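You operate a simulated robot arm through the tools that you are given. There is no shell and no other tool. Be economical: measure what you need, move in short steps, check, and stop when the job is done.

You are at the controls of a simulated two-armed robot. One attempt, no reset.

JOB
Pick up the green inline filter with one hand, pass it to the other hand and put it on the whole top of the black table.

Only the result counts: the job must be done as asked and must still hold three seconds after the hand-in. Knocking over, shifting, dropping, spilling or breaking anything else fails it.

ROBOT AND FRAMES
Two 7-joint arms with two-finger parallel grippers on one trunk, on a base that drives. Base frame: it is fixed to the floor where the robot stands at the start and does not move with it; the origin is under the middle of the robot, x ahead of it, y to its left, z up. Lengths are in mm, angles in rad, forces in N, time in s.
The left shoulder is at the start at [-7, 244, 1005], the right one opposite. Places, roughly: whole top of the black table (22x42 cm) [-2020, -2580, 600]. Payload 3.91 kg a hand.
Tool frame (each hand has its own): the origin (TCP) lies between the finger pads and is the grasp point; the fingertips stand 30 mm ahead of it; z points along the fingers, y is the line along which they close. Largest opening 110 mm; finger width 20, thickness 10; the body of the gripper, 48 by 112 mm, starts 55 mm behind the TCP.
Orientation is that of the tool frame in the base frame, as [roll, pitch, yaw] about the fixed x, y, z axes, in that order (R = Rz(yaw) Ry(pitch) Rx(roll)). With the fingers straight down and closing along the base's y, the tool's x points along the base's -x, its y along +y and its z along -z.

CONTROLS
- The arms move only by the tool drive_tool. It takes "left_series", "right_series" or both (then of equal length, played together; a hand with none holds still); each is a list of rows, each an object (a shift or turn left out is 0, a gripper value left out holds the last) with "dp": the shift along the base's x, y, z in units of 300 mm (1.0 is 300 mm), a list of three; "angular": the turn, a rotation vector about the base's x, y, z in units of 60 degrees (1.0 is 60 degrees), a list of three; "fingers": the opening in per cent of the stroke, from 0 (shut) to 100 (fully open). In form: [{"dp": [tx, ty, tz], "angular": [wx, wy, wz], "fingers": fingers}, ...]. A call has 1 to 12 rows; each row is the pose to reach, as a shift and turn from the pose commanded when the call began. A call with a number of a shift or a turn outside -1 to 1 is refused whole. Each row takes 0.2 s and may step no farther than 50 mm and 0.15 rad from the row before; otherwise, or with a gripper value out of range, the whole call is refused. A pose out of reach is approached as far as the arm can. The call stops where the force on the tool passes 40 N (or 10 N more than at its start, if that is more) or the arm is blocked; 0.2 s more then pass. The fingers move at their own pace (about 108 mm/s each) and stop on an object; they squeeze with about 25 N. The grip force told is the motor's: it shows also when the fingers shut on nothing. Time passes only in rows, and 0.2 s behind the last, so rows that repeat a pose let the fingers close. The reply holds the time, the measured pose of the TCP, the force on the tool along the base axes, the opening and the grip force, in the units named above and with some noise, with the torque about the TCP (base axes, N m) and any sound that the robot's microphone picked up, and new pictures: "show" is both (left out), scene, wrist or none (wrist: the cameras of the hands that moved).
- Cameras (640 x 400 px; columns grow to the right, rows downward): "scene" is now at [75.8, 54, 1224.7]; the picture's right is [-0.41, -0.91, -0.01], its down [-0.60, 0.28, -0.75] and it looks along [0.68, -0.30, -0.66] (base axes); focal length 255 px, centre (320, 200). "left" rides on the left gripper at [73, -17, -103] in its tool frame; the picture's right is [0.23, 0.97, 0.00], its down [-0.76, 0.18, -0.62] and it looks along [-0.61, 0.14, 0.78] (tool axes); focal length 222 px, centre (320, 200). "right" rides on the right gripper at [72, 17, -103] in its tool frame; the picture's right is [-0.23, 0.97, 0.00], its down [-0.76, -0.18, -0.62] and it looks along [-0.61, -0.14, 0.78] (tool axes); focal length 222 px, centre (320, 200). There is no depth. A picture from a camera that has moved, and an enlarged one, comes with that camera's place and axes in the base frame and with its lens.
- slide_trunk(by): slides the trunk up (or, below 0, down) by that many mm; the arms and the scene camera ride with it, the base frame stays. It gives what a move gives, with no picture.
- drive_base(legs): drives the robot by 1 to 6 legs, each [ahead, left, turn to the left] in mm, mm and rad, along the robot's own axes; the way and the turn of a leg run together, so that a leg with both is an arc; at most 1500 mm and 3.142 rad a leg. The arms and the cameras ride along, it lands a little off, and it stops where it bumps. It gives what a move gives, and a new picture of the scene camera.
- turn_head(pan, tilt): turns the head with the scene camera to pan (to the left, within 1.501 rad either way) and tilt (down, from -0.506 to 1.204), counted from straight ahead of the robot. It gives what a move gives, and a new picture of the scene camera.
- enlarge(camera, box): a new picture of the part [left, top, right, bottom] of that camera's present view, enlarged. It takes no simulated time.
- finish_job(): hands the job in; it is judged then, once.

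Work in short steps. Places have to be worked out from the pictures, the camera data and where the tool is seen: move nearer, look again, correct. Check each grasp and each placing, and mend what went wrong. You have 120 turns and 260 pictures in all, those below and enlarged ones among them. Open the grippers and draw the arms clear of the work before you hand the job in, unless the task says otherwise; then end with one line.

The tools are called by a JSON object that holds its "op" and its "data". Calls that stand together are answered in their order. drive_tool: Moves the arms, as the interface text tells. Its arguments: {"type":"object","properties":{"left_series":{"type":"array","items":{"type":"object","properties":{"dp":{"type":"array","items":{"type":"number"}},"angular":{"type":"array","items":{"type":"number"}},"fingers":{"type":"number"}}}},"right_series":{"type":"array","items":{"type":"object","properties":{"dp":{"type":"array","items":{"type":"number"}},"angular":{"type":"array","items":{"type":"number"}},"fingers":{"type":"number"}}}},"show":{"type":"string","enum":["both","scene","wrist","none"]}},"required":[]} The other tools are called the same way: slide_trunk (by) slides the trunk up or down; drive_base (legs) drives the base; turn_head (pan, tilt) turns the head that bears the scene camera; enlarge (camera, box) takes an enlarged picture of a part of a camera's view; finish_job () hands the job in.

At the start:

```text
clock: 0.0
left_tool_pos: [475.4, 253.2, 778.2]
left_ee_rot: [-3.141, 0.015, -2.927]
left_contact_force: [-0.3, 0.3, -0.6]
left_moment: [0.0, 0.03, -0.01]
left_finger_gap: 110.1
left_grip_force: 0.1
right_tool_pos: [523.3, -230.4, 783.9]
right_ee_rot: [-3.136, 0.018, -2.938]
right_contact_force: [-2.4, -3.4, 0.8]
right_moment: [0.24, -0.21, -0.02]
right_finger_gap: 110.1
right_grip_force: 0.1
trunk travel left (down, up): [-450.0, 490.0]
robot x, y, heading: [-26.2, 76.1, 0.207]
head pan, tilt: [-0.625, 0.742]
```

scene: 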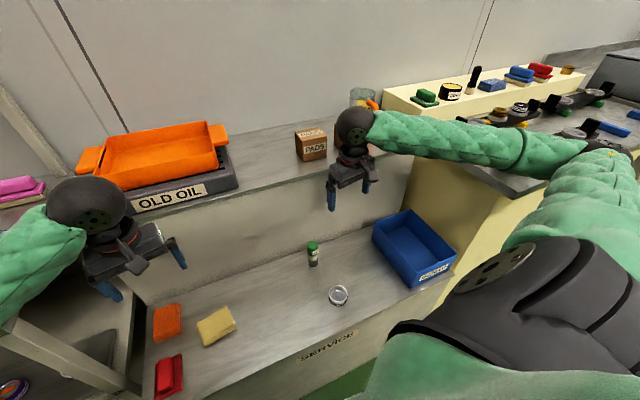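
right: 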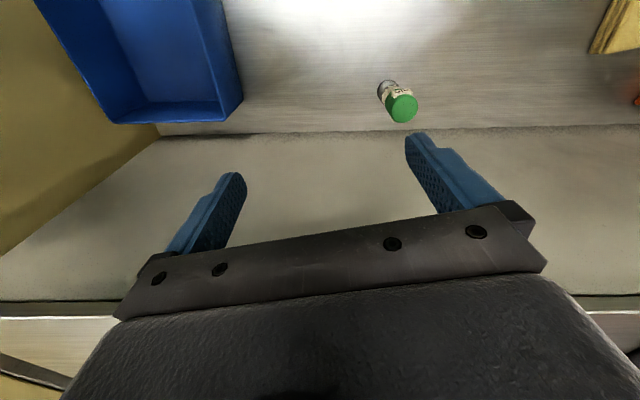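
left: 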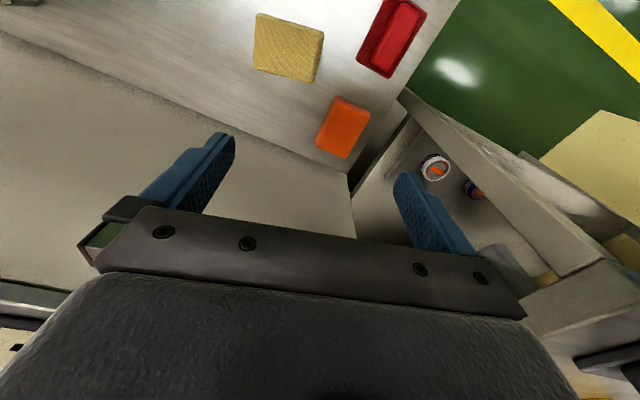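

The small green-capped cylinder in the lower bench may be the filter, but other green things exist; I enlarge both to identify.

{"op": "enlarge", "data": {"camera": "scene", "box": [270, 220, 370, 320]}}

{"op": "enlarge", "data": {"camera": "scene", "box": [380, 50, 640, 180]}}

{"op": "enlarge", "data": {"camera": "right", "box": [350, 60, 450, 140]}}

```text
4.00 times, centred on (320, 270) of scene
camera zoom: at [75.8, 54.0, 1224.7], right [-0.41, -0.91, -0.01], down [-0.6, 0.28, -0.75], along [0.68, -0.3, -0.66], focal length 1019 px, centre (320, -80)
```

zoom: 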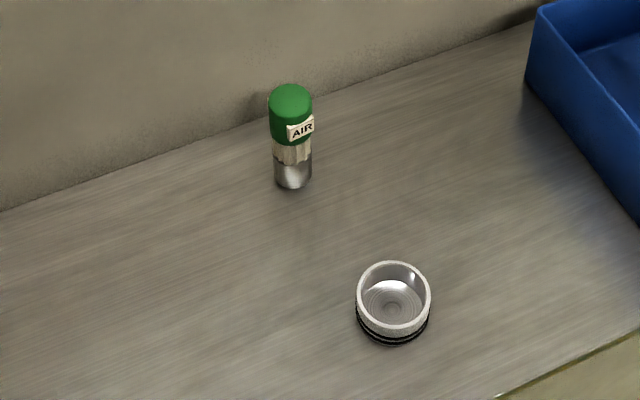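

```text
2.46 times, centred on (510, 115) of scene
camera zoom: at [75.8, 54.0, 1224.7], right [-0.41, -0.91, -0.01], down [-0.6, 0.28, -0.75], along [0.68, -0.3, -0.66], focal length 627 px, centre (-148, 409)
```

zoom: 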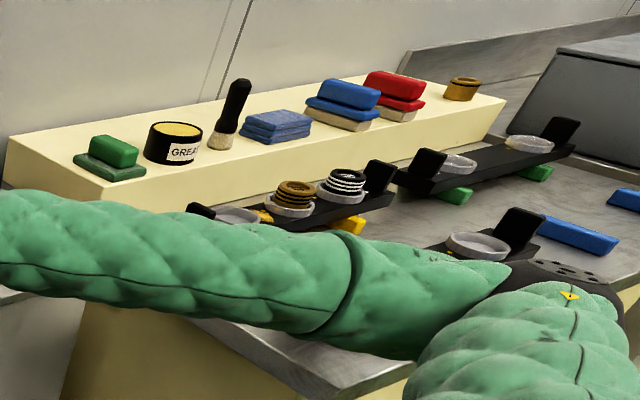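

```text
5.00 times, centred on (400, 100) of right
camera zoom: at [445.8, -226.4, 886.3], right [0.03, 1.0, 0.0], down [0.77, -0.02, 0.64], along [0.64, -0.02, -0.77], focal length 1111 px, centre (-80, 700)
```

zoom: 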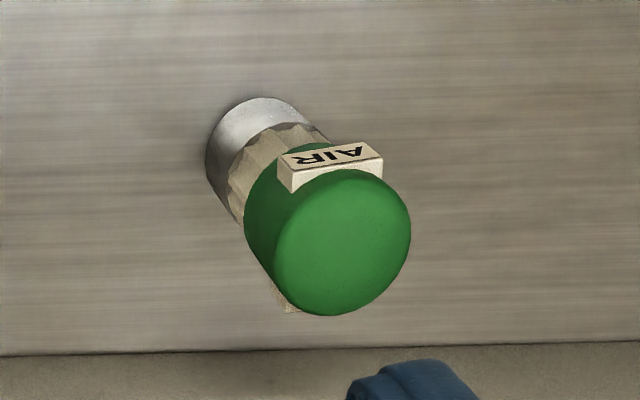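

The cylinder labelled AIR stands about (539,-123), base z≈495, top ≈600. I look around before deciding that it is the filter.

{"op": "turn_head", "data": {"pan": 0.5, "tilt": 0.7}}

{"op": "turn_head", "data": {"pan": -1.45, "tilt": 0.5}}

```text
clock: 1.4
left_tool_pos: [476.6, 255.6, 776.8]
left_ee_rot: [3.139, 0.013, -2.923]
left_contact_force: [-0.6, -0.7, 0.5]
left_moment: [0.03, 0.03, 0.02]
left_finger_gap: 110.2
left_grip_force: 0.0
right_tool_pos: [526.3, -227.1, 781.3]
right_ee_rot: [-3.138, 0.013, -2.931]
right_contact_force: [0.5, -0.1, 1.1]
right_moment: [-0.01, -0.01, 0.01]
right_finger_gap: 110.4
right_grip_force: 0.0
trunk travel left (down, up): [-450.0, 490.0]
robot x, y, heading: [-27.6, 76.9, 0.205]
head pan, tilt: [0.499, 0.7]
camera scene: at [69.2, 141.5, 1227.9], right [0.65, -0.76, 0.01], down [-0.48, -0.42, -0.77], along [0.59, 0.5, -0.64], focal length 255 px, centre (320, 200)
```

scene: 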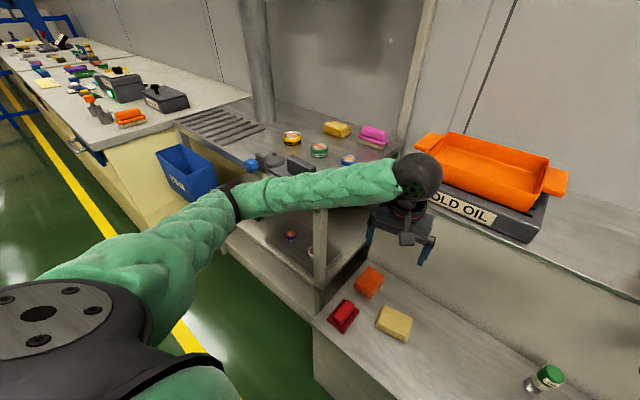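

```text
clock: 3.2
left_tool_pos: [475.6, 256.2, 777.8]
left_ee_rot: [3.139, 0.015, -2.924]
left_contact_force: [-0.2, -0.6, -0.6]
left_moment: [0.03, -0.01, -0.02]
left_finger_gap: 110.1
left_grip_force: 0.0
right_tool_pos: [526.9, -228.6, 780.8]
right_ee_rot: [-3.138, 0.012, -2.932]
right_contact_force: [0.5, -0.1, 0.3]
right_moment: [0.0, -0.01, -0.02]
right_finger_gap: 110.0
right_grip_force: 0.1
trunk travel left (down, up): [-450.0, 490.0]
robot x, y, heading: [-28.8, 75.4, 0.21]
head pan, tilt: [-1.45, 0.499]
camera scene: at [34.2, -0.3, 1244.9], right [-0.95, -0.33, -0.01], down [-0.14, 0.45, -0.88], along [0.29, -0.83, -0.48], focal length 255 px, centre (320, 200)
```

scene: 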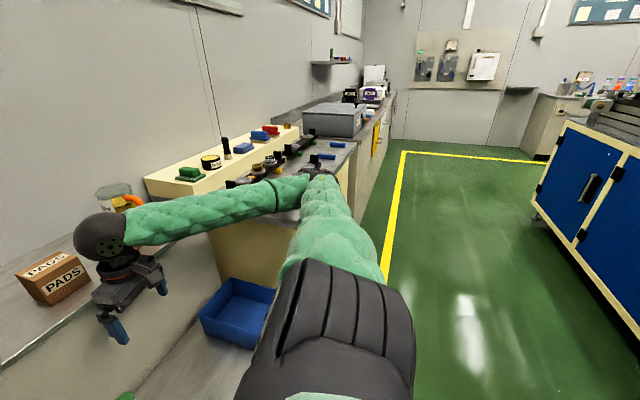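

The AIR cylinder is the filter. I plan to grip its lower half with the right hand tilted 45°, so the left can take the cap from above. First I move to a pre-grasp 130 mm back along the approach.

{"op": "drive_tool", "data": {"right_series": [{"dp": [-0.043, 0.048, -0.086], "angular": [0.026, -0.122, 0]}, {"dp": [-0.087, 0.096, -0.171], "angular": [0.052, -0.244, 0]}, {"dp": [-0.13, 0.144, -0.257], "angular": [0.078, -0.366, 0]}, {"dp": [-0.173, 0.192, -0.342], "angular": [0.104, -0.489, 0]}, {"dp": [-0.217, 0.24, -0.428], "angular": [0.13, -0.611, 0]}, {"dp": [-0.26, 0.288, -0.513], "angular": [0.156, -0.733, 0]}, {"dp": [-0.26, 0.288, -0.513], "angular": [0.156, -0.733, 0]}], "show": "wrist"}}

{"op": "turn_head", "data": {"pan": -0.5, "tilt": 0.85}}

```text
clock: 4.8
left_tool_pos: [476.5, 254.8, 778.2]
left_ee_rot: [3.139, 0.014, -2.923]
left_contact_force: [-0.8, -0.8, 1.2]
left_moment: [0.01, 0.03, 0.04]
left_finger_gap: 110.1
left_grip_force: 0.1
right_tool_pos: [486.4, -144.4, 589.4]
right_ee_rot: [3.138, 0.796, -2.935]
right_contact_force: [-0.5, 0.1, -0.1]
right_moment: [0.0, -0.02, -0.02]
right_finger_gap: 109.9
right_grip_force: 0.1
right hand out of reach, approached as far as the arm can: row 2, 3, 4, 5, 6, 7
trunk travel left (down, up): [-450.0, 490.0]
robot x, y, heading: [-26.9, 78.2, 0.211]
head pan, tilt: [-1.45, 0.499]
camera right: at [360.7, -153.4, 609.5], right [-0.05, 0.99, 0.16], down [0.12, -0.16, 0.98], along [0.99, 0.07, -0.11], focal length 222 px, centre (320, 200)
```

right: 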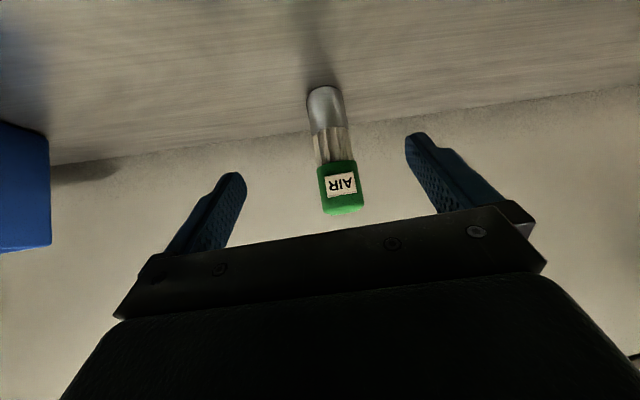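

```text
clock: 6.1
left_tool_pos: [475.3, 254.6, 776.9]
left_ee_rot: [3.136, 0.014, -2.923]
left_contact_force: [-0.1, 0.2, -0.3]
left_moment: [0.0, 0.05, 0.01]
left_finger_gap: 110.0
left_grip_force: 0.0
right_tool_pos: [486.4, -145.2, 588.3]
right_ee_rot: [3.138, 0.798, -2.931]
right_contact_force: [-1.0, 0.6, -0.2]
right_moment: [-0.01, -0.03, 0.02]
right_finger_gap: 109.9
right_grip_force: 0.0
trunk travel left (down, up): [-450.0, 490.0]
robot x, y, heading: [-33.0, 72.8, 0.211]
head pan, tilt: [-0.499, 0.85]
camera scene: at [80.4, 62.9, 1215.5], right [-0.28, -0.96, -0.01], down [-0.71, 0.22, -0.67], along [0.64, -0.19, -0.74], focal length 255 px, centre (320, 200)
```

scene: 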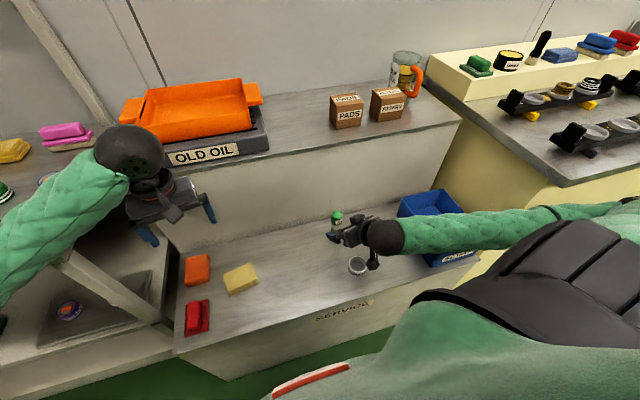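

The arm stopped short of full retreat (too near the body), but orientation is right and the filter sits between the fingers ahead, at about (545,-121). Small test step to see what base the command uses.

{"op": "drive_tool", "data": {"right_series": [{"dp": [0.05, 0.04, -0.04]}, {"dp": [0.05, 0.04, -0.04]}], "show": "none"}}

```text
clock: 6.7
left_tool_pos: [475.8, 255.6, 777.6]
left_ee_rot: [3.14, 0.01, -2.923]
left_contact_force: [0.2, 0.9, 0.4]
left_moment: [0.01, -0.02, 0.0]
left_finger_gap: 110.2
left_grip_force: 0.0
right_tool_pos: [502.2, -133.7, 576.5]
right_ee_rot: [3.139, 0.797, -2.933]
right_contact_force: [0.0, 0.6, -0.1]
right_moment: [-0.02, 0.0, 0.02]
right_finger_gap: 109.8
right_grip_force: 0.0
trunk travel left (down, up): [-450.0, 490.0]
robot x, y, heading: [-29.2, 77.3, 0.218]
head pan, tilt: [-0.499, 0.85]
```

It moves from the actual pose. I advance to the grasp point and look before closing.

{"op": "drive_tool", "data": {"right_series": [{"dp": [0.07, 0.02, -0.065]}, {"dp": [0.133, 0.038, -0.125]}, {"dp": [0.133, 0.038, -0.125]}], "show": "both"}}

```text
clock: 7.5
left_tool_pos: [475.3, 255.2, 776.6]
left_ee_rot: [3.139, 0.012, -2.922]
left_contact_force: [0.0, 0.4, 0.0]
left_moment: [-0.01, 0.0, -0.02]
left_finger_gap: 109.8
left_grip_force: 0.1
right_tool_pos: [542.1, -121.4, 538.2]
right_ee_rot: [3.138, 0.797, -2.933]
right_contact_force: [0.5, 0.9, -0.1]
right_moment: [-0.05, -0.01, -0.02]
right_finger_gap: 109.7
right_grip_force: 0.1
trunk travel left (down, up): [-450.0, 490.0]
robot x, y, heading: [-32.6, 75.3, 0.213]
head pan, tilt: [-0.499, 0.85]
camera scene: at [80.5, 62.8, 1215.4], right [-0.28, -0.96, -0.01], down [-0.71, 0.21, -0.67], along [0.64, -0.19, -0.74], focal length 255 px, centre (320, 200)
camera right: at [416.7, -129.4, 559.8], right [-0.05, 0.99, 0.16], down [0.12, -0.16, 0.98], along [0.99, 0.07, -0.11], focal length 222 px, centre (320, 200)
```

scene: 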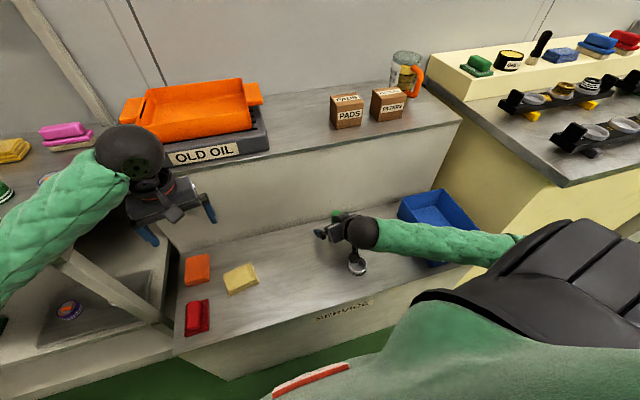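
right: 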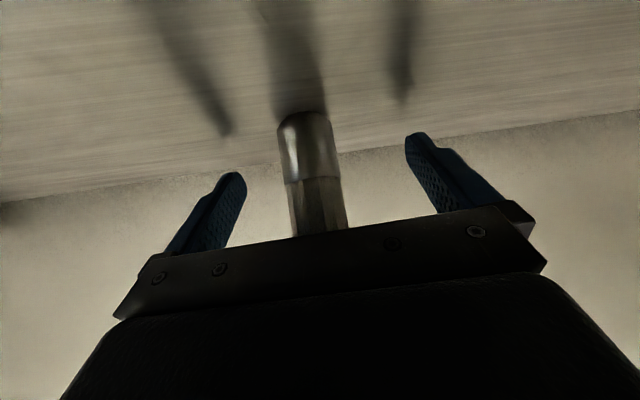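

The filter lies between the fingers, about 5 mm to the right of centre. I nudge to centre and close.

{"op": "drive_tool", "data": {"right_series": [{"dp": [0.022, -0.014, 0], "fingers": 100}, {"dp": [0.022, -0.014, 0], "fingers": 50}, {"dp": [0.022, -0.014, 0], "fingers": 30}, {"dp": [0.022, -0.014, 0], "fingers": 0}, {"dp": [0.022, -0.014, 0], "fingers": 0}, {"dp": [0.022, -0.014, 0], "fingers": 0}], "show": "wrist"}}

```text
clock: 8.9
left_tool_pos: [476.4, 254.5, 777.0]
left_ee_rot: [3.139, 0.013, -2.921]
left_contact_force: [0.1, -0.1, 0.5]
left_moment: [0.01, -0.08, 0.0]
left_finger_gap: 109.8
left_grip_force: 0.0
right_tool_pos: [548.0, -124.1, 539.0]
right_ee_rot: [3.138, 0.798, -2.932]
right_contact_force: [1.1, -1.0, 0.5]
right_moment: [0.05, 0.04, 0.03]
right_finger_gap: 30.5
right_grip_force: 25.0
trunk travel left (down, up): [-450.0, 490.0]
robot x, y, heading: [-27.4, 74.9, 0.211]
head pan, tilt: [-0.499, 0.85]
camera right: at [422.8, -133.6, 560.0], right [-0.05, 0.99, 0.16], down [0.12, -0.16, 0.98], along [0.99, 0.07, -0.11], focal length 222 px, centre (320, 200)
```

right: 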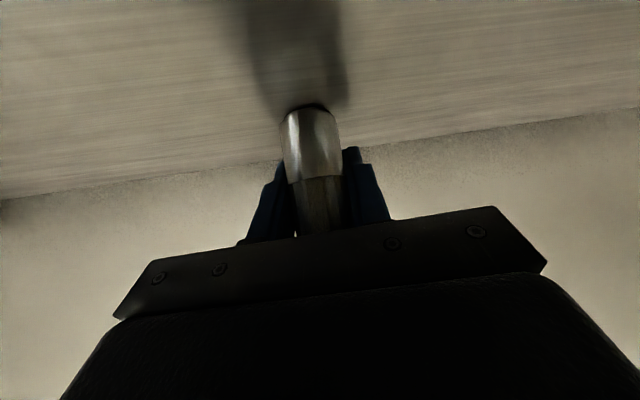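

Gripped at 30.5 mm with 25 N. Lift straight up.

{"op": "drive_tool", "data": {"right_series": [{"dp": [0, 0, 0.1], "fingers": 0}, {"dp": [0, 0, 0.25], "fingers": 0}, {"dp": [0, 0, 0.4], "fingers": 0}, {"dp": [0, 0, 0.55], "fingers": 0}, {"dp": [0, 0, 0.7], "fingers": 0}, {"dp": [0, 0, 0.85], "fingers": 0}, {"dp": [0, 0, 0.85], "fingers": 0}], "show": "both"}}

```text
clock: 10.0
left_tool_pos: [476.2, 255.0, 775.9]
left_ee_rot: [3.138, 0.014, -2.925]
left_contact_force: [0.0, -0.8, -0.1]
left_moment: [0.01, -0.01, -0.01]
left_finger_gap: 109.7
left_grip_force: 0.1
right_tool_pos: [572.3, -126.7, 707.1]
right_ee_rot: [3.136, 0.781, -2.933]
right_contact_force: [-28.9, -9.9, 27.2]
right_moment: [-0.69, -0.43, -0.9]
right_finger_gap: 30.6
right_grip_force: 25.1
right hand out of reach, approached as far as the arm can: row 4, 5
trunk travel left (down, up): [-450.0, 490.0]
robot x, y, heading: [-31.5, 76.8, 0.214]
head pan, tilt: [-0.499, 0.85]
stopped in row 5 (right hand): the force on the tool passed its limit at 74 N (the readings are from after the stop); the commanded pose is now the measured one
camera scene: at [82.1, 61.9, 1214.9], right [-0.28, -0.96, -0.01], down [-0.71, 0.21, -0.67], along [0.64, -0.18, -0.75], focal length 255 px, centre (320, 200)
camera right: at [445.2, -135.8, 729.6], right [-0.05, 0.99, 0.16], down [0.14, -0.16, 0.98], along [0.99, 0.07, -0.13], focal length 222 px, centre (320, 200)
```

scene: 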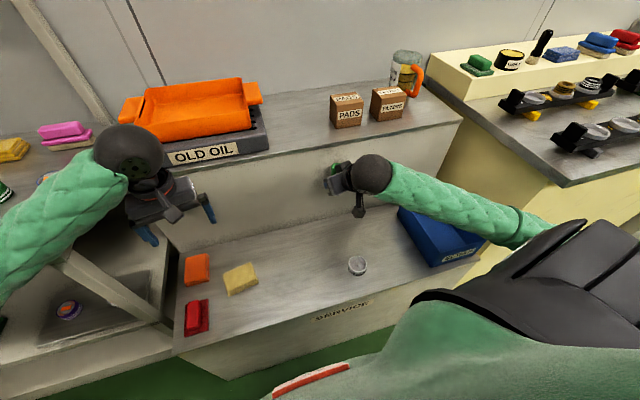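
right: 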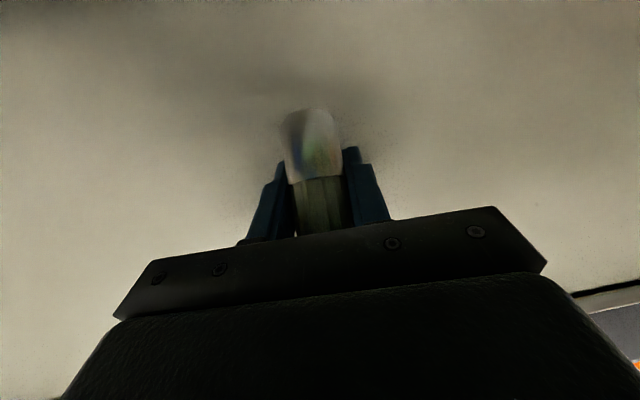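

The reach limit pushed the hand forward into the wall behind (about 29 N). I back it off slightly down and toward me, then drive back.

{"op": "drive_tool", "data": {"right_series": [{"dp": [-0.05, 0, -0.1], "fingers": 0}, {"dp": [-0.08, 0, -0.15], "fingers": 0}], "show": "none"}}

{"op": "drive_base", "data": {"legs": [[-200, 42, 0]]}}

```text
clock: 10.6
left_tool_pos: [475.8, 255.7, 776.8]
left_ee_rot: [3.136, 0.012, -2.924]
left_contact_force: [-0.2, 0.2, -0.6]
left_moment: [0.01, -0.03, -0.01]
left_finger_gap: 110.1
left_grip_force: 0.1
right_tool_pos: [549.0, -127.2, 661.4]
right_ee_rot: [3.135, 0.779, -2.935]
right_contact_force: [-0.9, -0.1, -0.6]
right_moment: [0.02, 0.01, -0.01]
right_finger_gap: 30.6
right_grip_force: 25.6
trunk travel left (down, up): [-450.0, 490.0]
robot x, y, heading: [-26.6, 74.3, 0.212]
head pan, tilt: [-0.499, 0.85]
```

```text
clock: 12.2
left_tool_pos: [277.4, 255.1, 771.3]
left_ee_rot: [3.139, 0.002, -2.922]
left_contact_force: [-0.8, 0.2, 0.1]
left_moment: [-0.02, -0.01, -0.01]
left_finger_gap: 110.1
left_grip_force: 0.1
right_tool_pos: [347.0, -128.3, 655.8]
right_ee_rot: [3.136, 0.77, -2.93]
right_contact_force: [-0.1, 0.2, -0.6]
right_moment: [0.04, -0.02, -0.02]
right_finger_gap: 30.7
right_grip_force: 25.4
trunk travel left (down, up): [-450.0, 490.0]
robot x, y, heading: [-234.7, 70.0, 0.211]
head pan, tilt: [-0.499, 0.85]
camera scene: at [-112.8, 63.7, 1214.0], right [-0.28, -0.96, 0.0], down [-0.72, 0.21, -0.66], along [0.63, -0.19, -0.75], focal length 255 px, centre (320, 200)
```

scene: 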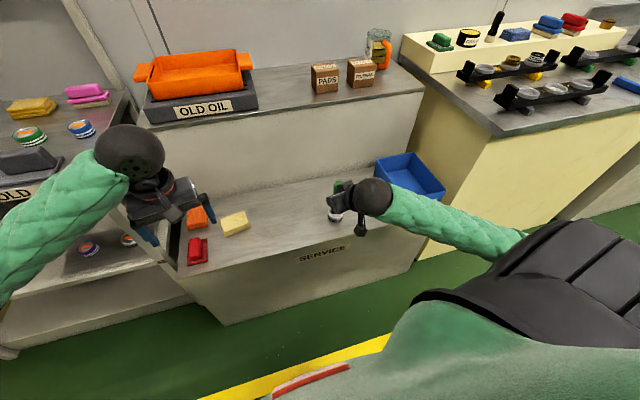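

Filter still held. I drive back a bit more into open floor for the handover.

{"op": "drive_base", "data": {"legs": [[-250, 52, 0]]}}

{"op": "drive_tool", "data": {"right_series": [{"dp": [0.06, 0.1, 0.03], "fingers": 0}, {"dp": [0.12, 0.2, 0.06], "fingers": 0}, {"dp": [0.18, 0.3, 0.09], "fingers": 0}, {"dp": [0.24, 0.4, 0.12], "fingers": 0}, {"dp": [0.24, 0.4, 0.12], "fingers": 0}], "show": "both"}}

```text
clock: 14.1
left_tool_pos: [21.6, 253.8, 771.1]
left_ee_rot: [3.138, 0.002, -2.924]
left_contact_force: [-1.1, 1.0, 0.8]
left_moment: [0.0, -0.03, -0.02]
left_finger_gap: 109.8
left_grip_force: 0.1
right_tool_pos: [92.3, -129.3, 655.3]
right_ee_rot: [3.136, 0.769, -2.935]
right_contact_force: [-1.2, -0.5, -0.1]
right_moment: [0.05, 0.0, 0.0]
right_finger_gap: 30.3
right_grip_force: 24.9
trunk travel left (down, up): [-450.0, 490.0]
robot x, y, heading: [-490.4, 73.1, 0.213]
head pan, tilt: [-0.499, 0.85]
camera scene: at [-368.0, 63.1, 1214.0], right [-0.28, -0.96, 0.0], down [-0.72, 0.21, -0.66], along [0.63, -0.19, -0.75], focal length 255 px, centre (320, 200)
```

scene: 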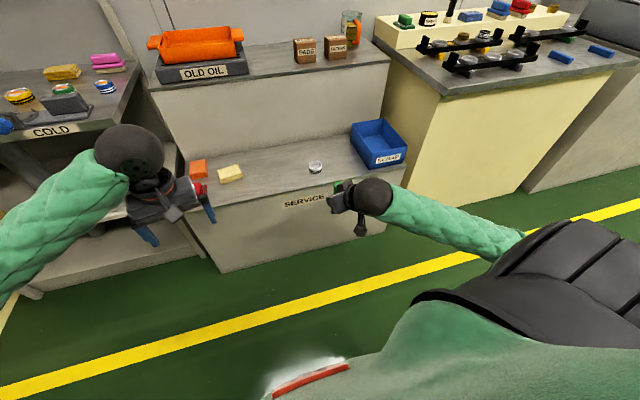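

```text
clock: 15.3
left_tool_pos: [23.2, 254.8, 771.0]
left_ee_rot: [3.138, 0.002, -2.923]
left_contact_force: [0.4, 0.1, 0.9]
left_moment: [0.01, 0.0, 0.01]
left_finger_gap: 110.0
left_grip_force: 0.0
right_tool_pos: [164.9, -8.6, 690.9]
right_ee_rot: [3.137, 0.771, -2.931]
right_contact_force: [-0.4, -0.1, -0.4]
right_moment: [-0.03, 0.0, -0.02]
right_finger_gap: 30.6
right_grip_force: 25.0
trunk travel left (down, up): [-450.0, 490.0]
robot x, y, heading: [-491.7, 72.6, 0.216]
head pan, tilt: [-0.499, 0.85]
camera scene: at [-367.2, 63.2, 1213.9], right [-0.28, -0.96, 0.0], down [-0.72, 0.21, -0.66], along [0.63, -0.19, -0.75], focal length 255 px, centre (320, 200)
camera right: at [39.5, -17.5, 715.4], right [-0.05, 0.99, 0.16], down [0.15, -0.15, 0.98], along [0.99, 0.07, -0.14], focal length 222 px, centre (320, 200)
```

scene: 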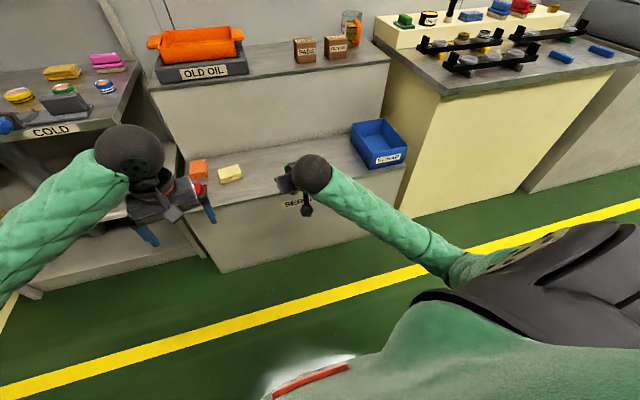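
right: 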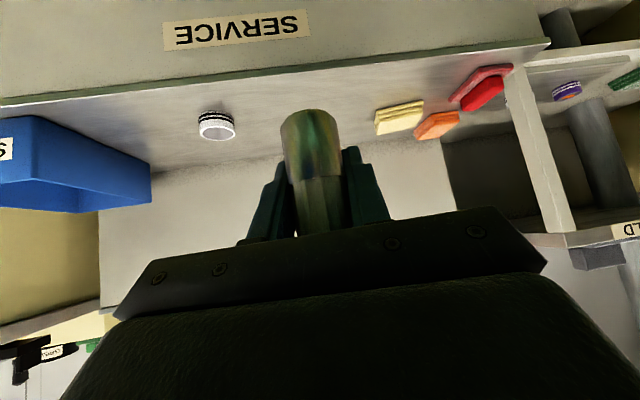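

Filter firmly held, now in the open. I bring the left hand up and over the filter to a hover ~180 mm above the right TCP, yawed -35° so its camera stays clear of the right wrist.

{"op": "drive_tool", "data": {"left_series": [{"dp": [0.0, 0, 0.16], "angular": [0, 0, -0.07], "fingers": 100}, {"dp": [0.06, -0.08, 0.28], "angular": [0, 0, -0.14]}, {"dp": [0.12, -0.2, 0.33], "angular": [0, 0, -0.21]}, {"dp": [0.19, -0.33, 0.33], "angular": [0, 0, -0.29]}, {"dp": [0.26, -0.46, 0.33], "angular": [0, 0, -0.36]}, {"dp": [0.33, -0.59, 0.33], "angular": [0, 0, -0.43]}, {"dp": [0.4, -0.73, 0.33], "angular": [0, 0, -0.5]}, {"dp": [0.473, -0.87, 0.33], "angular": [0, 0, -0.583]}, {"dp": [0.473, -0.87, 0.33], "angular": [0, 0, -0.583]}], "show": "both"}}

```text
clock: 17.3
left_tool_pos: [163.5, -6.2, 869.5]
left_ee_rot: [3.138, 0.001, 2.748]
left_contact_force: [-0.5, 0.6, 0.2]
left_moment: [0.0, 0.02, 0.0]
left_finger_gap: 110.2
left_grip_force: 0.1
right_tool_pos: [165.2, -8.4, 691.4]
right_ee_rot: [3.137, 0.769, -2.935]
right_contact_force: [-0.2, -1.0, -0.5]
right_moment: [-0.03, 0.03, 0.01]
right_finger_gap: 30.8
right_grip_force: 25.2
trunk travel left (down, up): [-450.0, 490.0]
robot x, y, heading: [-487.2, 73.6, 0.215]
head pan, tilt: [-0.499, 0.85]
camera scene: at [-367.1, 63.3, 1213.9], right [-0.28, -0.96, 0.0], down [-0.72, 0.21, -0.66], along [0.63, -0.19, -0.75], focal length 255 px, centre (320, 200)
camera left: at [90.7, 5.3, 972.9], right [0.16, 0.99, 0.0], down [0.77, -0.13, 0.62], along [0.62, -0.1, -0.78], focal length 222 px, centre (320, 200)
```

scene: 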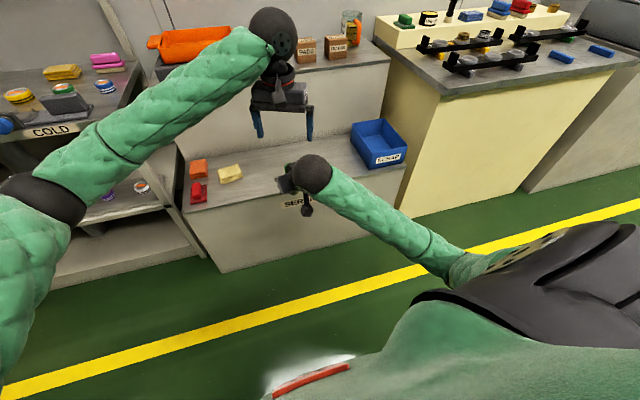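
left: 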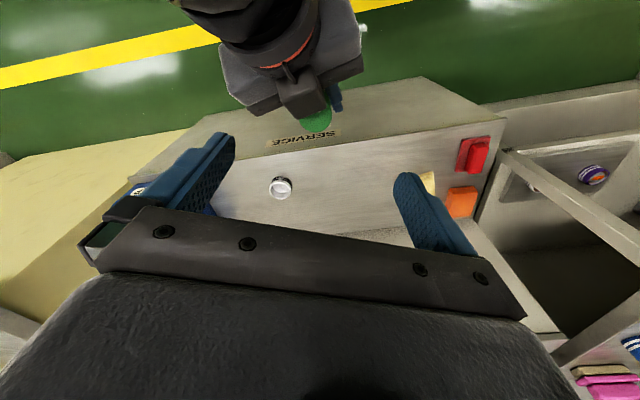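

The cap is visible right under the left TCP. Enlarge to check its edges and clearance to the right gripper.

{"op": "enlarge", "data": {"camera": "left", "box": [220, 30, 400, 143]}}

```text
3.54 times, centred on (310, 86) of left
camera zoom: at [90.7, 5.3, 972.9], right [0.16, 0.99, 0.0], down [0.77, -0.13, 0.62], along [0.62, -0.1, -0.78], focal length 786 px, centre (355, 602)
```

zoom: 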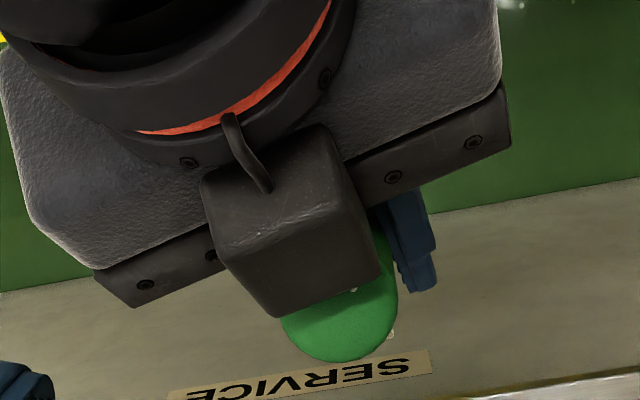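

A box-shaped part sits on top of the right gripper's palm and overlaps the cap in this view. I rotate the right hand +60° about the filter's vertical axis (pointing left) so the scene camera sees the geometry side-on.

{"op": "drive_tool", "data": {"right_series": [{"angular": [0, 0, 0.14], "fingers": 0}, {"angular": [0, 0, 0.28]}, {"angular": [0, 0, 0.42]}, {"angular": [0, 0, 0.56]}, {"angular": [0, 0, 0.7]}, {"angular": [0, 0, 0.84]}, {"angular": [0, 0, 0.98]}, {"angular": [0, 0, 0.98]}], "show": "scene"}}

{"op": "enlarge", "data": {"camera": "scene", "box": [200, 50, 400, 250]}}

{"op": "enlarge", "data": {"camera": "left", "box": [160, 0, 400, 150]}}

```text
clock: 19.1
left_tool_pos: [164.4, -5.4, 870.8]
left_ee_rot: [3.138, 0.001, 2.747]
left_contact_force: [0.1, 0.0, 0.2]
left_moment: [0.03, 0.0, 0.0]
left_finger_gap: 110.1
left_grip_force: 0.0
right_tool_pos: [163.4, -9.7, 690.3]
right_ee_rot: [3.135, 0.771, -1.906]
right_contact_force: [-0.1, 0.0, -0.8]
right_moment: [0.0, -0.01, 0.03]
right_finger_gap: 30.4
right_grip_force: 24.9
trunk travel left (down, up): [-450.0, 490.0]
robot x, y, heading: [-487.2, 74.7, 0.21]
head pan, tilt: [-0.499, 0.85]
camera scene: at [-367.0, 63.0, 1213.8], right [-0.28, -0.96, 0.0], down [-0.72, 0.21, -0.66], along [0.63, -0.19, -0.75], focal length 255 px, centre (320, 200)
```

scene: 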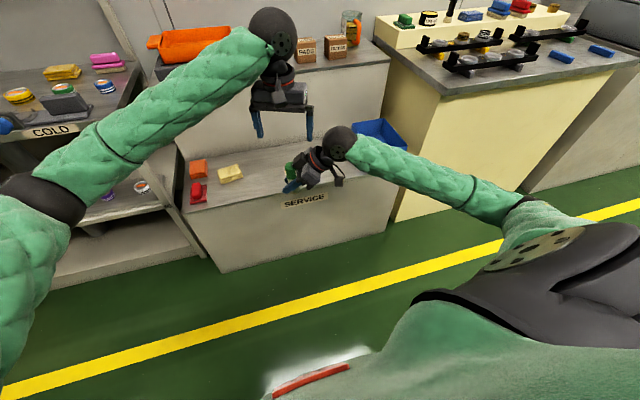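

```text
2.00 times, centred on (300, 150) of scene
camera zoom: at [-367.0, 63.0, 1213.8], right [-0.28, -0.96, 0.0], down [-0.72, 0.21, -0.66], along [0.63, -0.19, -0.75], focal length 510 px, centre (360, 300)
```

zoom: 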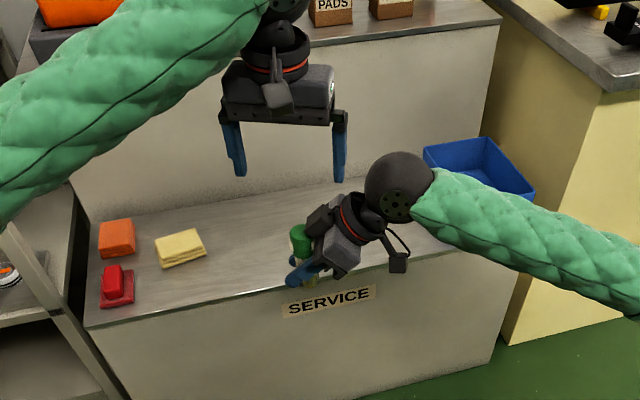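

```text
2.67 times, centred on (280, 75) of left
camera zoom: at [90.5, 5.2, 972.9], right [0.16, 0.99, 0.0], down [0.77, -0.13, 0.62], along [0.62, -0.1, -0.78], focal length 592 px, centre (427, 533)
```

zoom: 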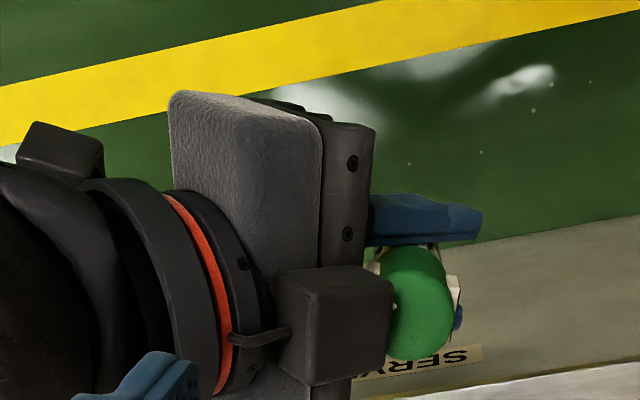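

The box juts over the cap, so a straight-down left grasp would clash. Instead the left hand will come at 45° from the opposite side (tools at 90° to each other). First I withdraw the left hand to the left while yawing it.

{"op": "drive_tool", "data": {"left_series": [{"dp": [-0.025, 0.12, 0.0], "angular": [0, 0, -0.12]}, {"dp": [-0.05, 0.24, 0.0], "angular": [0, 0, -0.24]}, {"dp": [-0.08, 0.36, 0.0], "angular": [0, 0, -0.36]}, {"dp": [-0.11, 0.48, 0.0], "angular": [0, 0, -0.48]}, {"dp": [-0.14, 0.6, 0.0], "angular": [0, 0, -0.6]}, {"dp": [-0.16, 0.72, 0.0], "angular": [0, 0, -0.72]}, {"dp": [-0.19, 0.84, 0.0], "angular": [0, 0, -0.84]}, {"dp": [-0.217, 0.97, 0.0], "angular": [0, 0, -0.965]}, {"dp": [-0.217, 0.97, 0.0], "angular": [0, 0, -0.965]}], "show": "none"}}

{"op": "drive_tool", "data": {"left_series": [{"dp": [0, 0.03, -0.02], "angular": [-0.105, -0.0175, 0]}, {"dp": [0, 0.06, -0.04], "angular": [-0.21, -0.035, 0]}, {"dp": [0, 0.1, -0.06], "angular": [-0.315, -0.0525, 0]}, {"dp": [0, 0.1, -0.08], "angular": [-0.42, -0.07, 0]}, {"dp": [0, 0.1, -0.08], "angular": [-0.525, -0.0875, 0]}, {"dp": [0, 0.1, -0.08], "angular": [-0.63, -0.105, 0]}, {"dp": [0, 0.1, -0.08], "angular": [-0.739, -0.123, 0]}, {"dp": [0, 0.1, -0.08], "angular": [-0.739, -0.123, 0]}], "show": "scene"}}

```text
clock: 21.1
left_tool_pos: [98.6, 284.7, 869.0]
left_ee_rot: [3.139, 0.002, 1.738]
left_contact_force: [1.6, -0.6, 0.6]
left_moment: [0.02, 0.01, 0.01]
left_finger_gap: 109.9
left_grip_force: 0.1
right_tool_pos: [165.5, -8.4, 691.1]
right_ee_rot: [3.135, 0.769, -1.908]
right_contact_force: [0.3, -0.1, -0.9]
right_moment: [0.01, 0.03, 0.0]
right_finger_gap: 30.4
right_grip_force: 25.0
trunk travel left (down, up): [-450.0, 490.0]
robot x, y, heading: [-491.0, 73.9, 0.215]
head pan, tilt: [-0.499, 0.85]
```

```text
clock: 22.9
left_tool_pos: [100.3, 314.4, 846.3]
left_ee_rot: [3.141, 0.788, 1.74]
left_contact_force: [0.3, 0.1, -0.4]
left_moment: [0.02, -0.02, 0.02]
left_finger_gap: 110.0
left_grip_force: 0.0
right_tool_pos: [165.2, -8.9, 691.4]
right_ee_rot: [3.137, 0.77, -1.907]
right_contact_force: [-0.8, 0.2, -0.9]
right_moment: [0.04, 0.01, 0.0]
right_finger_gap: 30.7
right_grip_force: 24.6
trunk travel left (down, up): [-450.0, 490.0]
robot x, y, heading: [-486.7, 73.2, 0.213]
head pan, tilt: [-0.499, 0.85]
camera scene: at [-367.1, 63.1, 1213.8], right [-0.28, -0.96, 0.0], down [-0.72, 0.21, -0.66], along [0.63, -0.19, -0.75], focal length 255 px, centre (320, 200)
```

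scene: 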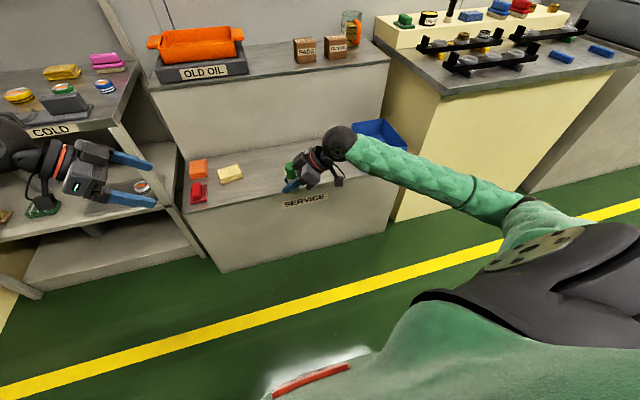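

Left hand is posed at 45°. Now bring the right hand with the filter to the middle, facing it.

{"op": "drive_tool", "data": {"right_series": [{"dp": [-0.027, 0.118, 0], "angular": [0, 0, 0.08], "fingers": 0}, {"dp": [-0.054, 0.236, 0], "angular": [0, 0, 0.16]}, {"dp": [-0.08, 0.354, 0], "angular": [0, 0, 0.24]}, {"dp": [-0.107, 0.472, 0], "angular": [0, 0, 0.32]}, {"dp": [-0.134, 0.59, 0], "angular": [0, 0, 0.4]}, {"dp": [-0.16, 0.707, 0], "angular": [0, 0, 0.478]}, {"dp": [-0.16, 0.707, 0], "angular": [0, 0, 0.478]}], "show": "both"}}

{"op": "turn_head", "data": {"pan": 0.0, "tilt": 0.75}}

{"op": "enlarge", "data": {"camera": "left", "box": [220, 40, 420, 240]}}

```text
clock: 24.5
left_tool_pos: [99.5, 314.1, 846.2]
left_ee_rot: [3.14, 0.786, 1.74]
left_contact_force: [-0.1, 0.2, 0.1]
left_moment: [-0.05, -0.01, 0.02]
left_finger_gap: 110.1
left_grip_force: 0.0
right_tool_pos: [115.6, 203.9, 689.4]
right_ee_rot: [3.136, 0.769, -1.405]
right_contact_force: [-0.7, -0.8, -0.2]
right_moment: [0.02, -0.02, 0.04]
right_finger_gap: 30.5
right_grip_force: 24.3
trunk travel left (down, up): [-450.0, 490.0]
robot x, y, heading: [-490.6, 72.6, 0.21]
head pan, tilt: [-0.499, 0.85]
camera scene: at [-367.1, 63.2, 1213.9], right [-0.28, -0.96, 0.0], down [-0.72, 0.21, -0.66], along [0.63, -0.19, -0.75], focal length 255 px, centre (320, 200)
camera right: at [119.0, 79.7, 714.1], right [-0.99, 0.0, 0.16], down [0.16, 0.14, 0.98], along [-0.03, 0.99, -0.14], focal length 222 px, centre (320, 200)
```

scene: 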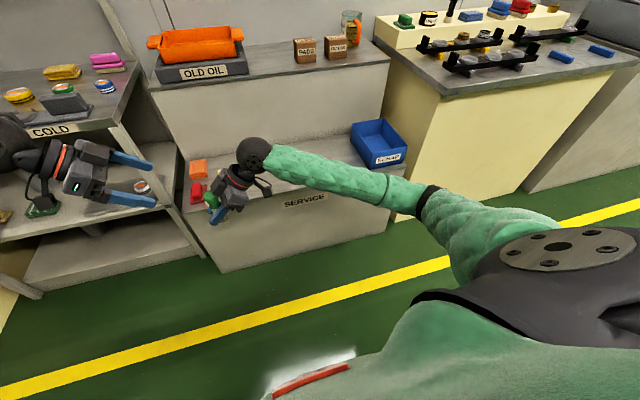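
right: 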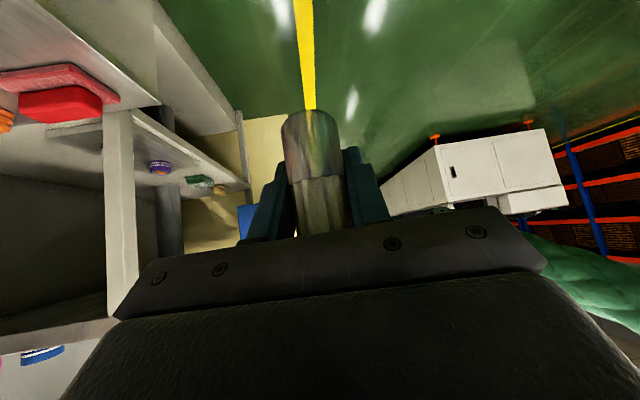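

```text
clock: 25.4
left_tool_pos: [99.6, 314.5, 845.2]
left_ee_rot: [-3.141, 0.786, 1.741]
left_contact_force: [-0.2, 0.1, 0.2]
left_moment: [-0.02, 0.03, 0.0]
left_finger_gap: 110.3
left_grip_force: 0.1
right_tool_pos: [115.6, 203.1, 689.5]
right_ee_rot: [3.137, 0.77, -1.407]
right_contact_force: [0.4, 0.0, -1.0]
right_moment: [0.02, 0.02, 0.01]
right_finger_gap: 30.7
right_grip_force: 25.0
trunk travel left (down, up): [-450.0, 490.0]
robot x, y, heading: [-488.6, 76.2, 0.208]
head pan, tilt: [0.0, 0.75]
camera scene: at [-360.9, 102.8, 1221.8], right [0.21, -0.98, 0.0], down [-0.67, -0.14, -0.73], along [0.71, 0.15, -0.68], focal length 255 px, centre (320, 200)
```

scene: 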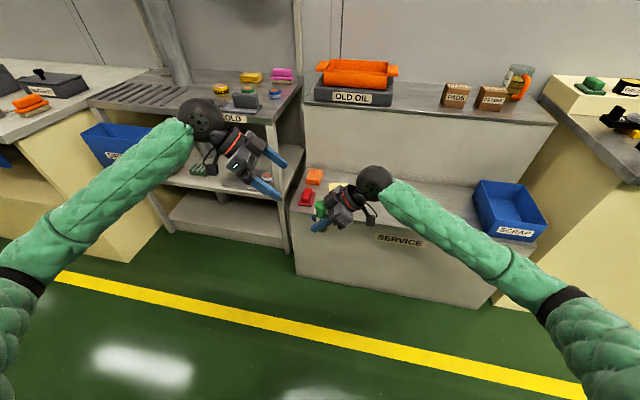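

```text
2.00 times, centred on (320, 140) of left
camera zoom: at [62.0, 433.4, 867.1], right [0.93, 0.32, -0.16], down [0.19, -0.07, 0.98], along [0.3, -0.94, -0.12], focal length 444 px, centre (320, 320)
```

zoom: 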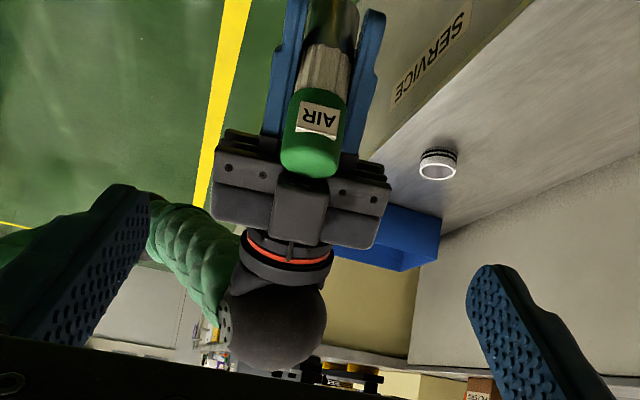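

The cap is exactly where I reckoned, (115,203,~735). I advance the left hand 2/3 of the way along its axis and check.

{"op": "drive_tool", "data": {"left_series": [{"dp": [0.013, -0.08, -0.08]}, {"dp": [0.025, -0.16, -0.16]}, {"dp": [0.037, -0.235, -0.235]}, {"dp": [0.037, -0.235, -0.235]}], "show": "both"}}

```text
clock: 26.4
left_tool_pos: [110.8, 243.5, 776.9]
left_ee_rot: [-3.14, 0.787, 1.739]
left_contact_force: [-1.1, -0.8, 0.8]
left_moment: [-0.02, 0.0, 0.03]
left_finger_gap: 109.9
left_grip_force: 0.2
right_tool_pos: [115.6, 204.1, 690.0]
right_ee_rot: [3.136, 0.77, -1.406]
right_contact_force: [-0.5, 0.4, 0.1]
right_moment: [-0.03, 0.03, -0.02]
right_finger_gap: 30.5
right_grip_force: 24.8
trunk travel left (down, up): [-450.0, 490.0]
robot x, y, heading: [-489.7, 74.0, 0.212]
head pan, tilt: [0.0, 0.75]
camera scene: at [-361.0, 102.9, 1221.9], right [0.21, -0.98, 0.0], down [-0.67, -0.14, -0.73], along [0.71, 0.15, -0.68], focal length 255 px, centre (320, 200)
camera left: at [73.5, 362.3, 797.2], right [0.93, 0.32, -0.16], down [0.19, -0.07, 0.98], along [0.3, -0.94, -0.12], focal length 222 px, centre (320, 200)
```

scene: 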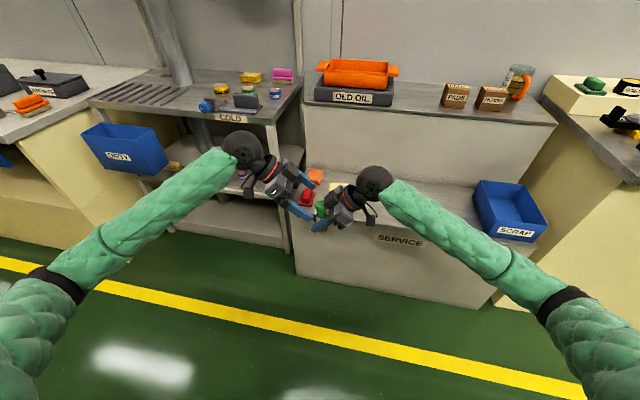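
left: 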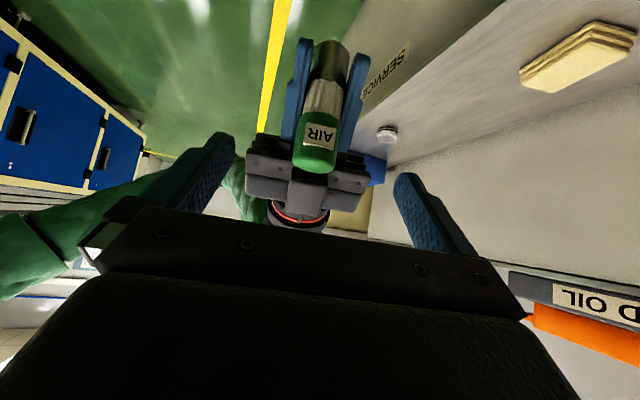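

Aligned, filter centred between left fingers. Final 48 mm, without closing yet.

{"op": "drive_tool", "data": {"left_series": [{"dp": [0.009, -0.06, -0.06]}, {"dp": [0.017, -0.11, -0.115]}, {"dp": [0.017, -0.11, -0.115]}], "show": "wrist"}}

{"op": "enlarge", "data": {"camera": "scene", "box": [250, 130, 410, 250]}}

```text
clock: 27.2
left_tool_pos: [115.7, 211.0, 741.8]
left_ee_rot: [-3.14, 0.787, 1.74]
left_contact_force: [0.0, -0.9, 0.1]
left_moment: [-0.04, -0.04, -0.02]
left_finger_gap: 110.0
left_grip_force: 0.0
right_tool_pos: [116.1, 204.1, 689.8]
right_ee_rot: [3.136, 0.769, -1.407]
right_contact_force: [0.5, -1.1, -0.6]
right_moment: [-0.01, 0.02, 0.01]
right_finger_gap: 30.8
right_grip_force: 25.2
trunk travel left (down, up): [-450.0, 490.0]
robot x, y, heading: [-490.8, 72.1, 0.21]
head pan, tilt: [0.0, 0.75]
camera left: at [78.2, 330.0, 763.6], right [0.93, 0.32, -0.16], down [0.19, -0.07, 0.98], along [0.31, -0.94, -0.12], focal length 222 px, centre (320, 200)
```

left: 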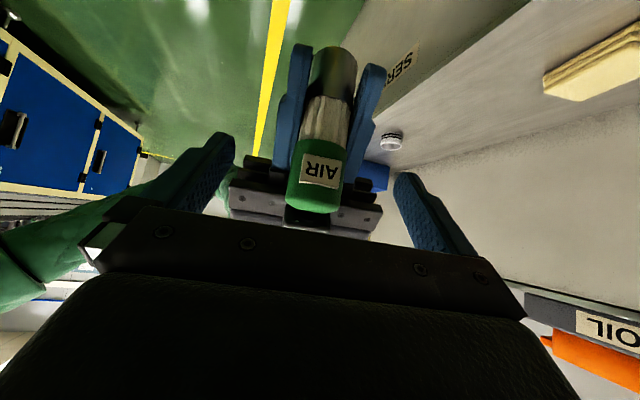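

```text
3.33 times, centred on (330, 190) of scene
camera zoom: at [-361.0, 102.9, 1221.9], right [0.21, -0.98, 0.0], down [-0.67, -0.14, -0.73], along [0.71, 0.15, -0.68], focal length 849 px, centre (287, 233)
```

zoom: 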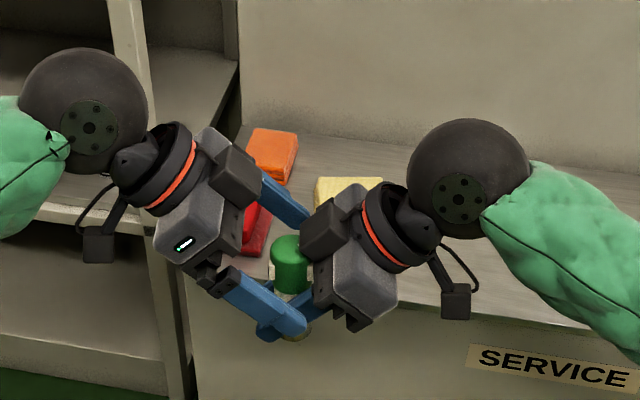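

Clearance to the right fingers is small; I back off 6 mm along the left axis and close gently.

{"op": "drive_tool", "data": {"left_series": [{"dp": [-0.002, 0.014, 0.014], "fingers": 100}, {"dp": [-0.002, 0.014, 0.014], "fingers": 60}, {"dp": [-0.002, 0.014, 0.014], "fingers": 45}, {"dp": [-0.002, 0.014, 0.014], "fingers": 45}], "show": "both"}}

```text
clock: 28.2
left_tool_pos: [116.5, 216.9, 746.2]
left_ee_rot: [-3.14, 0.785, 1.74]
left_contact_force: [-0.4, 0.0, 0.1]
left_moment: [-0.01, 0.02, 0.0]
left_finger_gap: 49.7
left_grip_force: 0.1
right_tool_pos: [115.7, 202.7, 689.8]
right_ee_rot: [3.136, 0.77, -1.407]
right_contact_force: [0.0, -0.4, -0.2]
right_moment: [0.03, -0.04, 0.0]
right_finger_gap: 30.7
right_grip_force: 24.7
trunk travel left (down, up): [-450.0, 490.0]
robot x, y, heading: [-491.1, 75.5, 0.209]
head pan, tilt: [0.0, 0.75]
camera scene: at [-360.9, 102.8, 1221.8], right [0.21, -0.98, 0.0], down [-0.67, -0.14, -0.73], along [0.71, 0.15, -0.68], focal length 255 px, centre (320, 200)
camera left: at [77.7, 334.5, 767.9], right [0.93, 0.32, -0.16], down [0.19, -0.07, 0.98], along [0.3, -0.94, -0.12], focal length 222 px, centre (320, 200)
```

scene: 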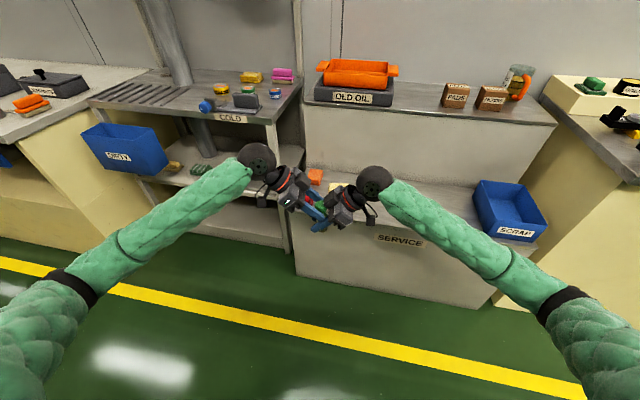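
left: 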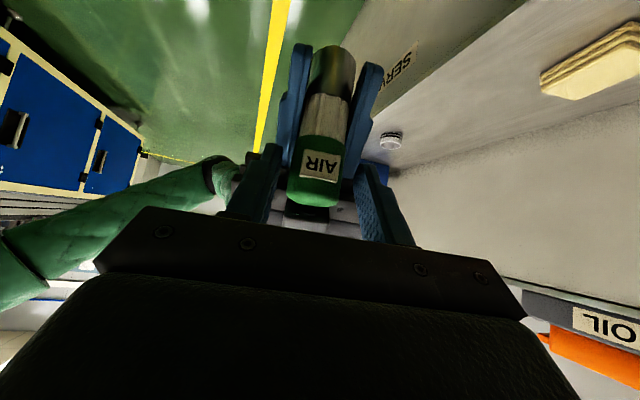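

No forces yet at 50 mm gap. Close fully.

{"op": "drive_tool", "data": {"left_series": [{"fingers": 38}, {"fingers": 0}, {"fingers": 0}, {"fingers": 0}], "show": "wrist"}}

```text
clock: 29.2
left_tool_pos: [115.4, 215.1, 746.3]
left_ee_rot: [-3.139, 0.786, 1.737]
left_contact_force: [-22.7, -1.6, 4.5]
left_moment: [-0.28, 1.13, -0.37]
left_finger_gap: 32.3
left_grip_force: 25.1
right_tool_pos: [117.0, 202.7, 689.9]
right_ee_rot: [3.137, 0.77, -1.407]
right_contact_force: [22.3, 3.1, -4.9]
right_moment: [0.01, 0.08, 0.15]
right_finger_gap: 30.6
right_grip_force: 24.9
trunk travel left (down, up): [-450.0, 490.0]
robot x, y, heading: [-491.4, 72.9, 0.215]
head pan, tilt: [0.0, 0.75]
camera left: at [77.2, 334.0, 767.7], right [0.93, 0.32, -0.16], down [0.19, -0.07, 0.98], along [0.3, -0.94, -0.12], focal length 222 px, centre (320, 200)
```

left: 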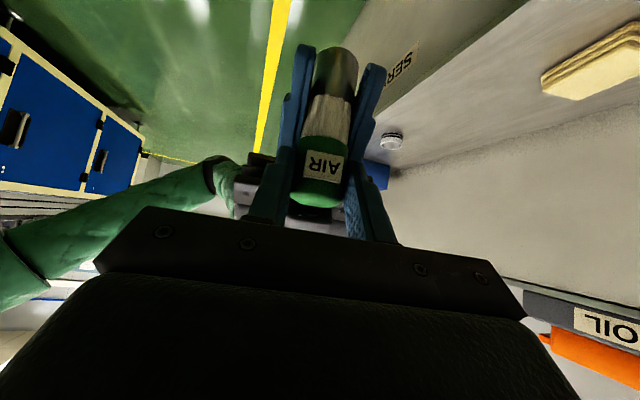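

Left grips the cap (32.3 mm, 25 N), with a 22 N sideways bias; I relieve it by shifting the left hand 2 mm in -x.

{"op": "drive_tool", "data": {"left_series": [{"dp": [-0.007, 0, 0], "fingers": 0}, {"dp": [-0.007, 0, 0], "fingers": 0}], "show": "none"}}

```text
clock: 29.8
left_tool_pos: [112.8, 214.6, 745.9]
left_ee_rot: [-3.141, 0.786, 1.74]
left_contact_force: [-11.9, -4.8, 7.1]
left_moment: [-0.43, 0.93, -0.2]
left_finger_gap: 32.5
left_grip_force: 25.1
right_tool_pos: [115.0, 203.5, 688.8]
right_ee_rot: [3.136, 0.77, -1.407]
right_contact_force: [10.5, 5.0, -8.0]
right_moment: [-0.01, -0.33, 0.09]
right_finger_gap: 30.5
right_grip_force: 25.1
trunk travel left (down, up): [-450.0, 490.0]
robot x, y, heading: [-489.4, 75.8, 0.21]
head pan, tilt: [0.0, 0.75]
```

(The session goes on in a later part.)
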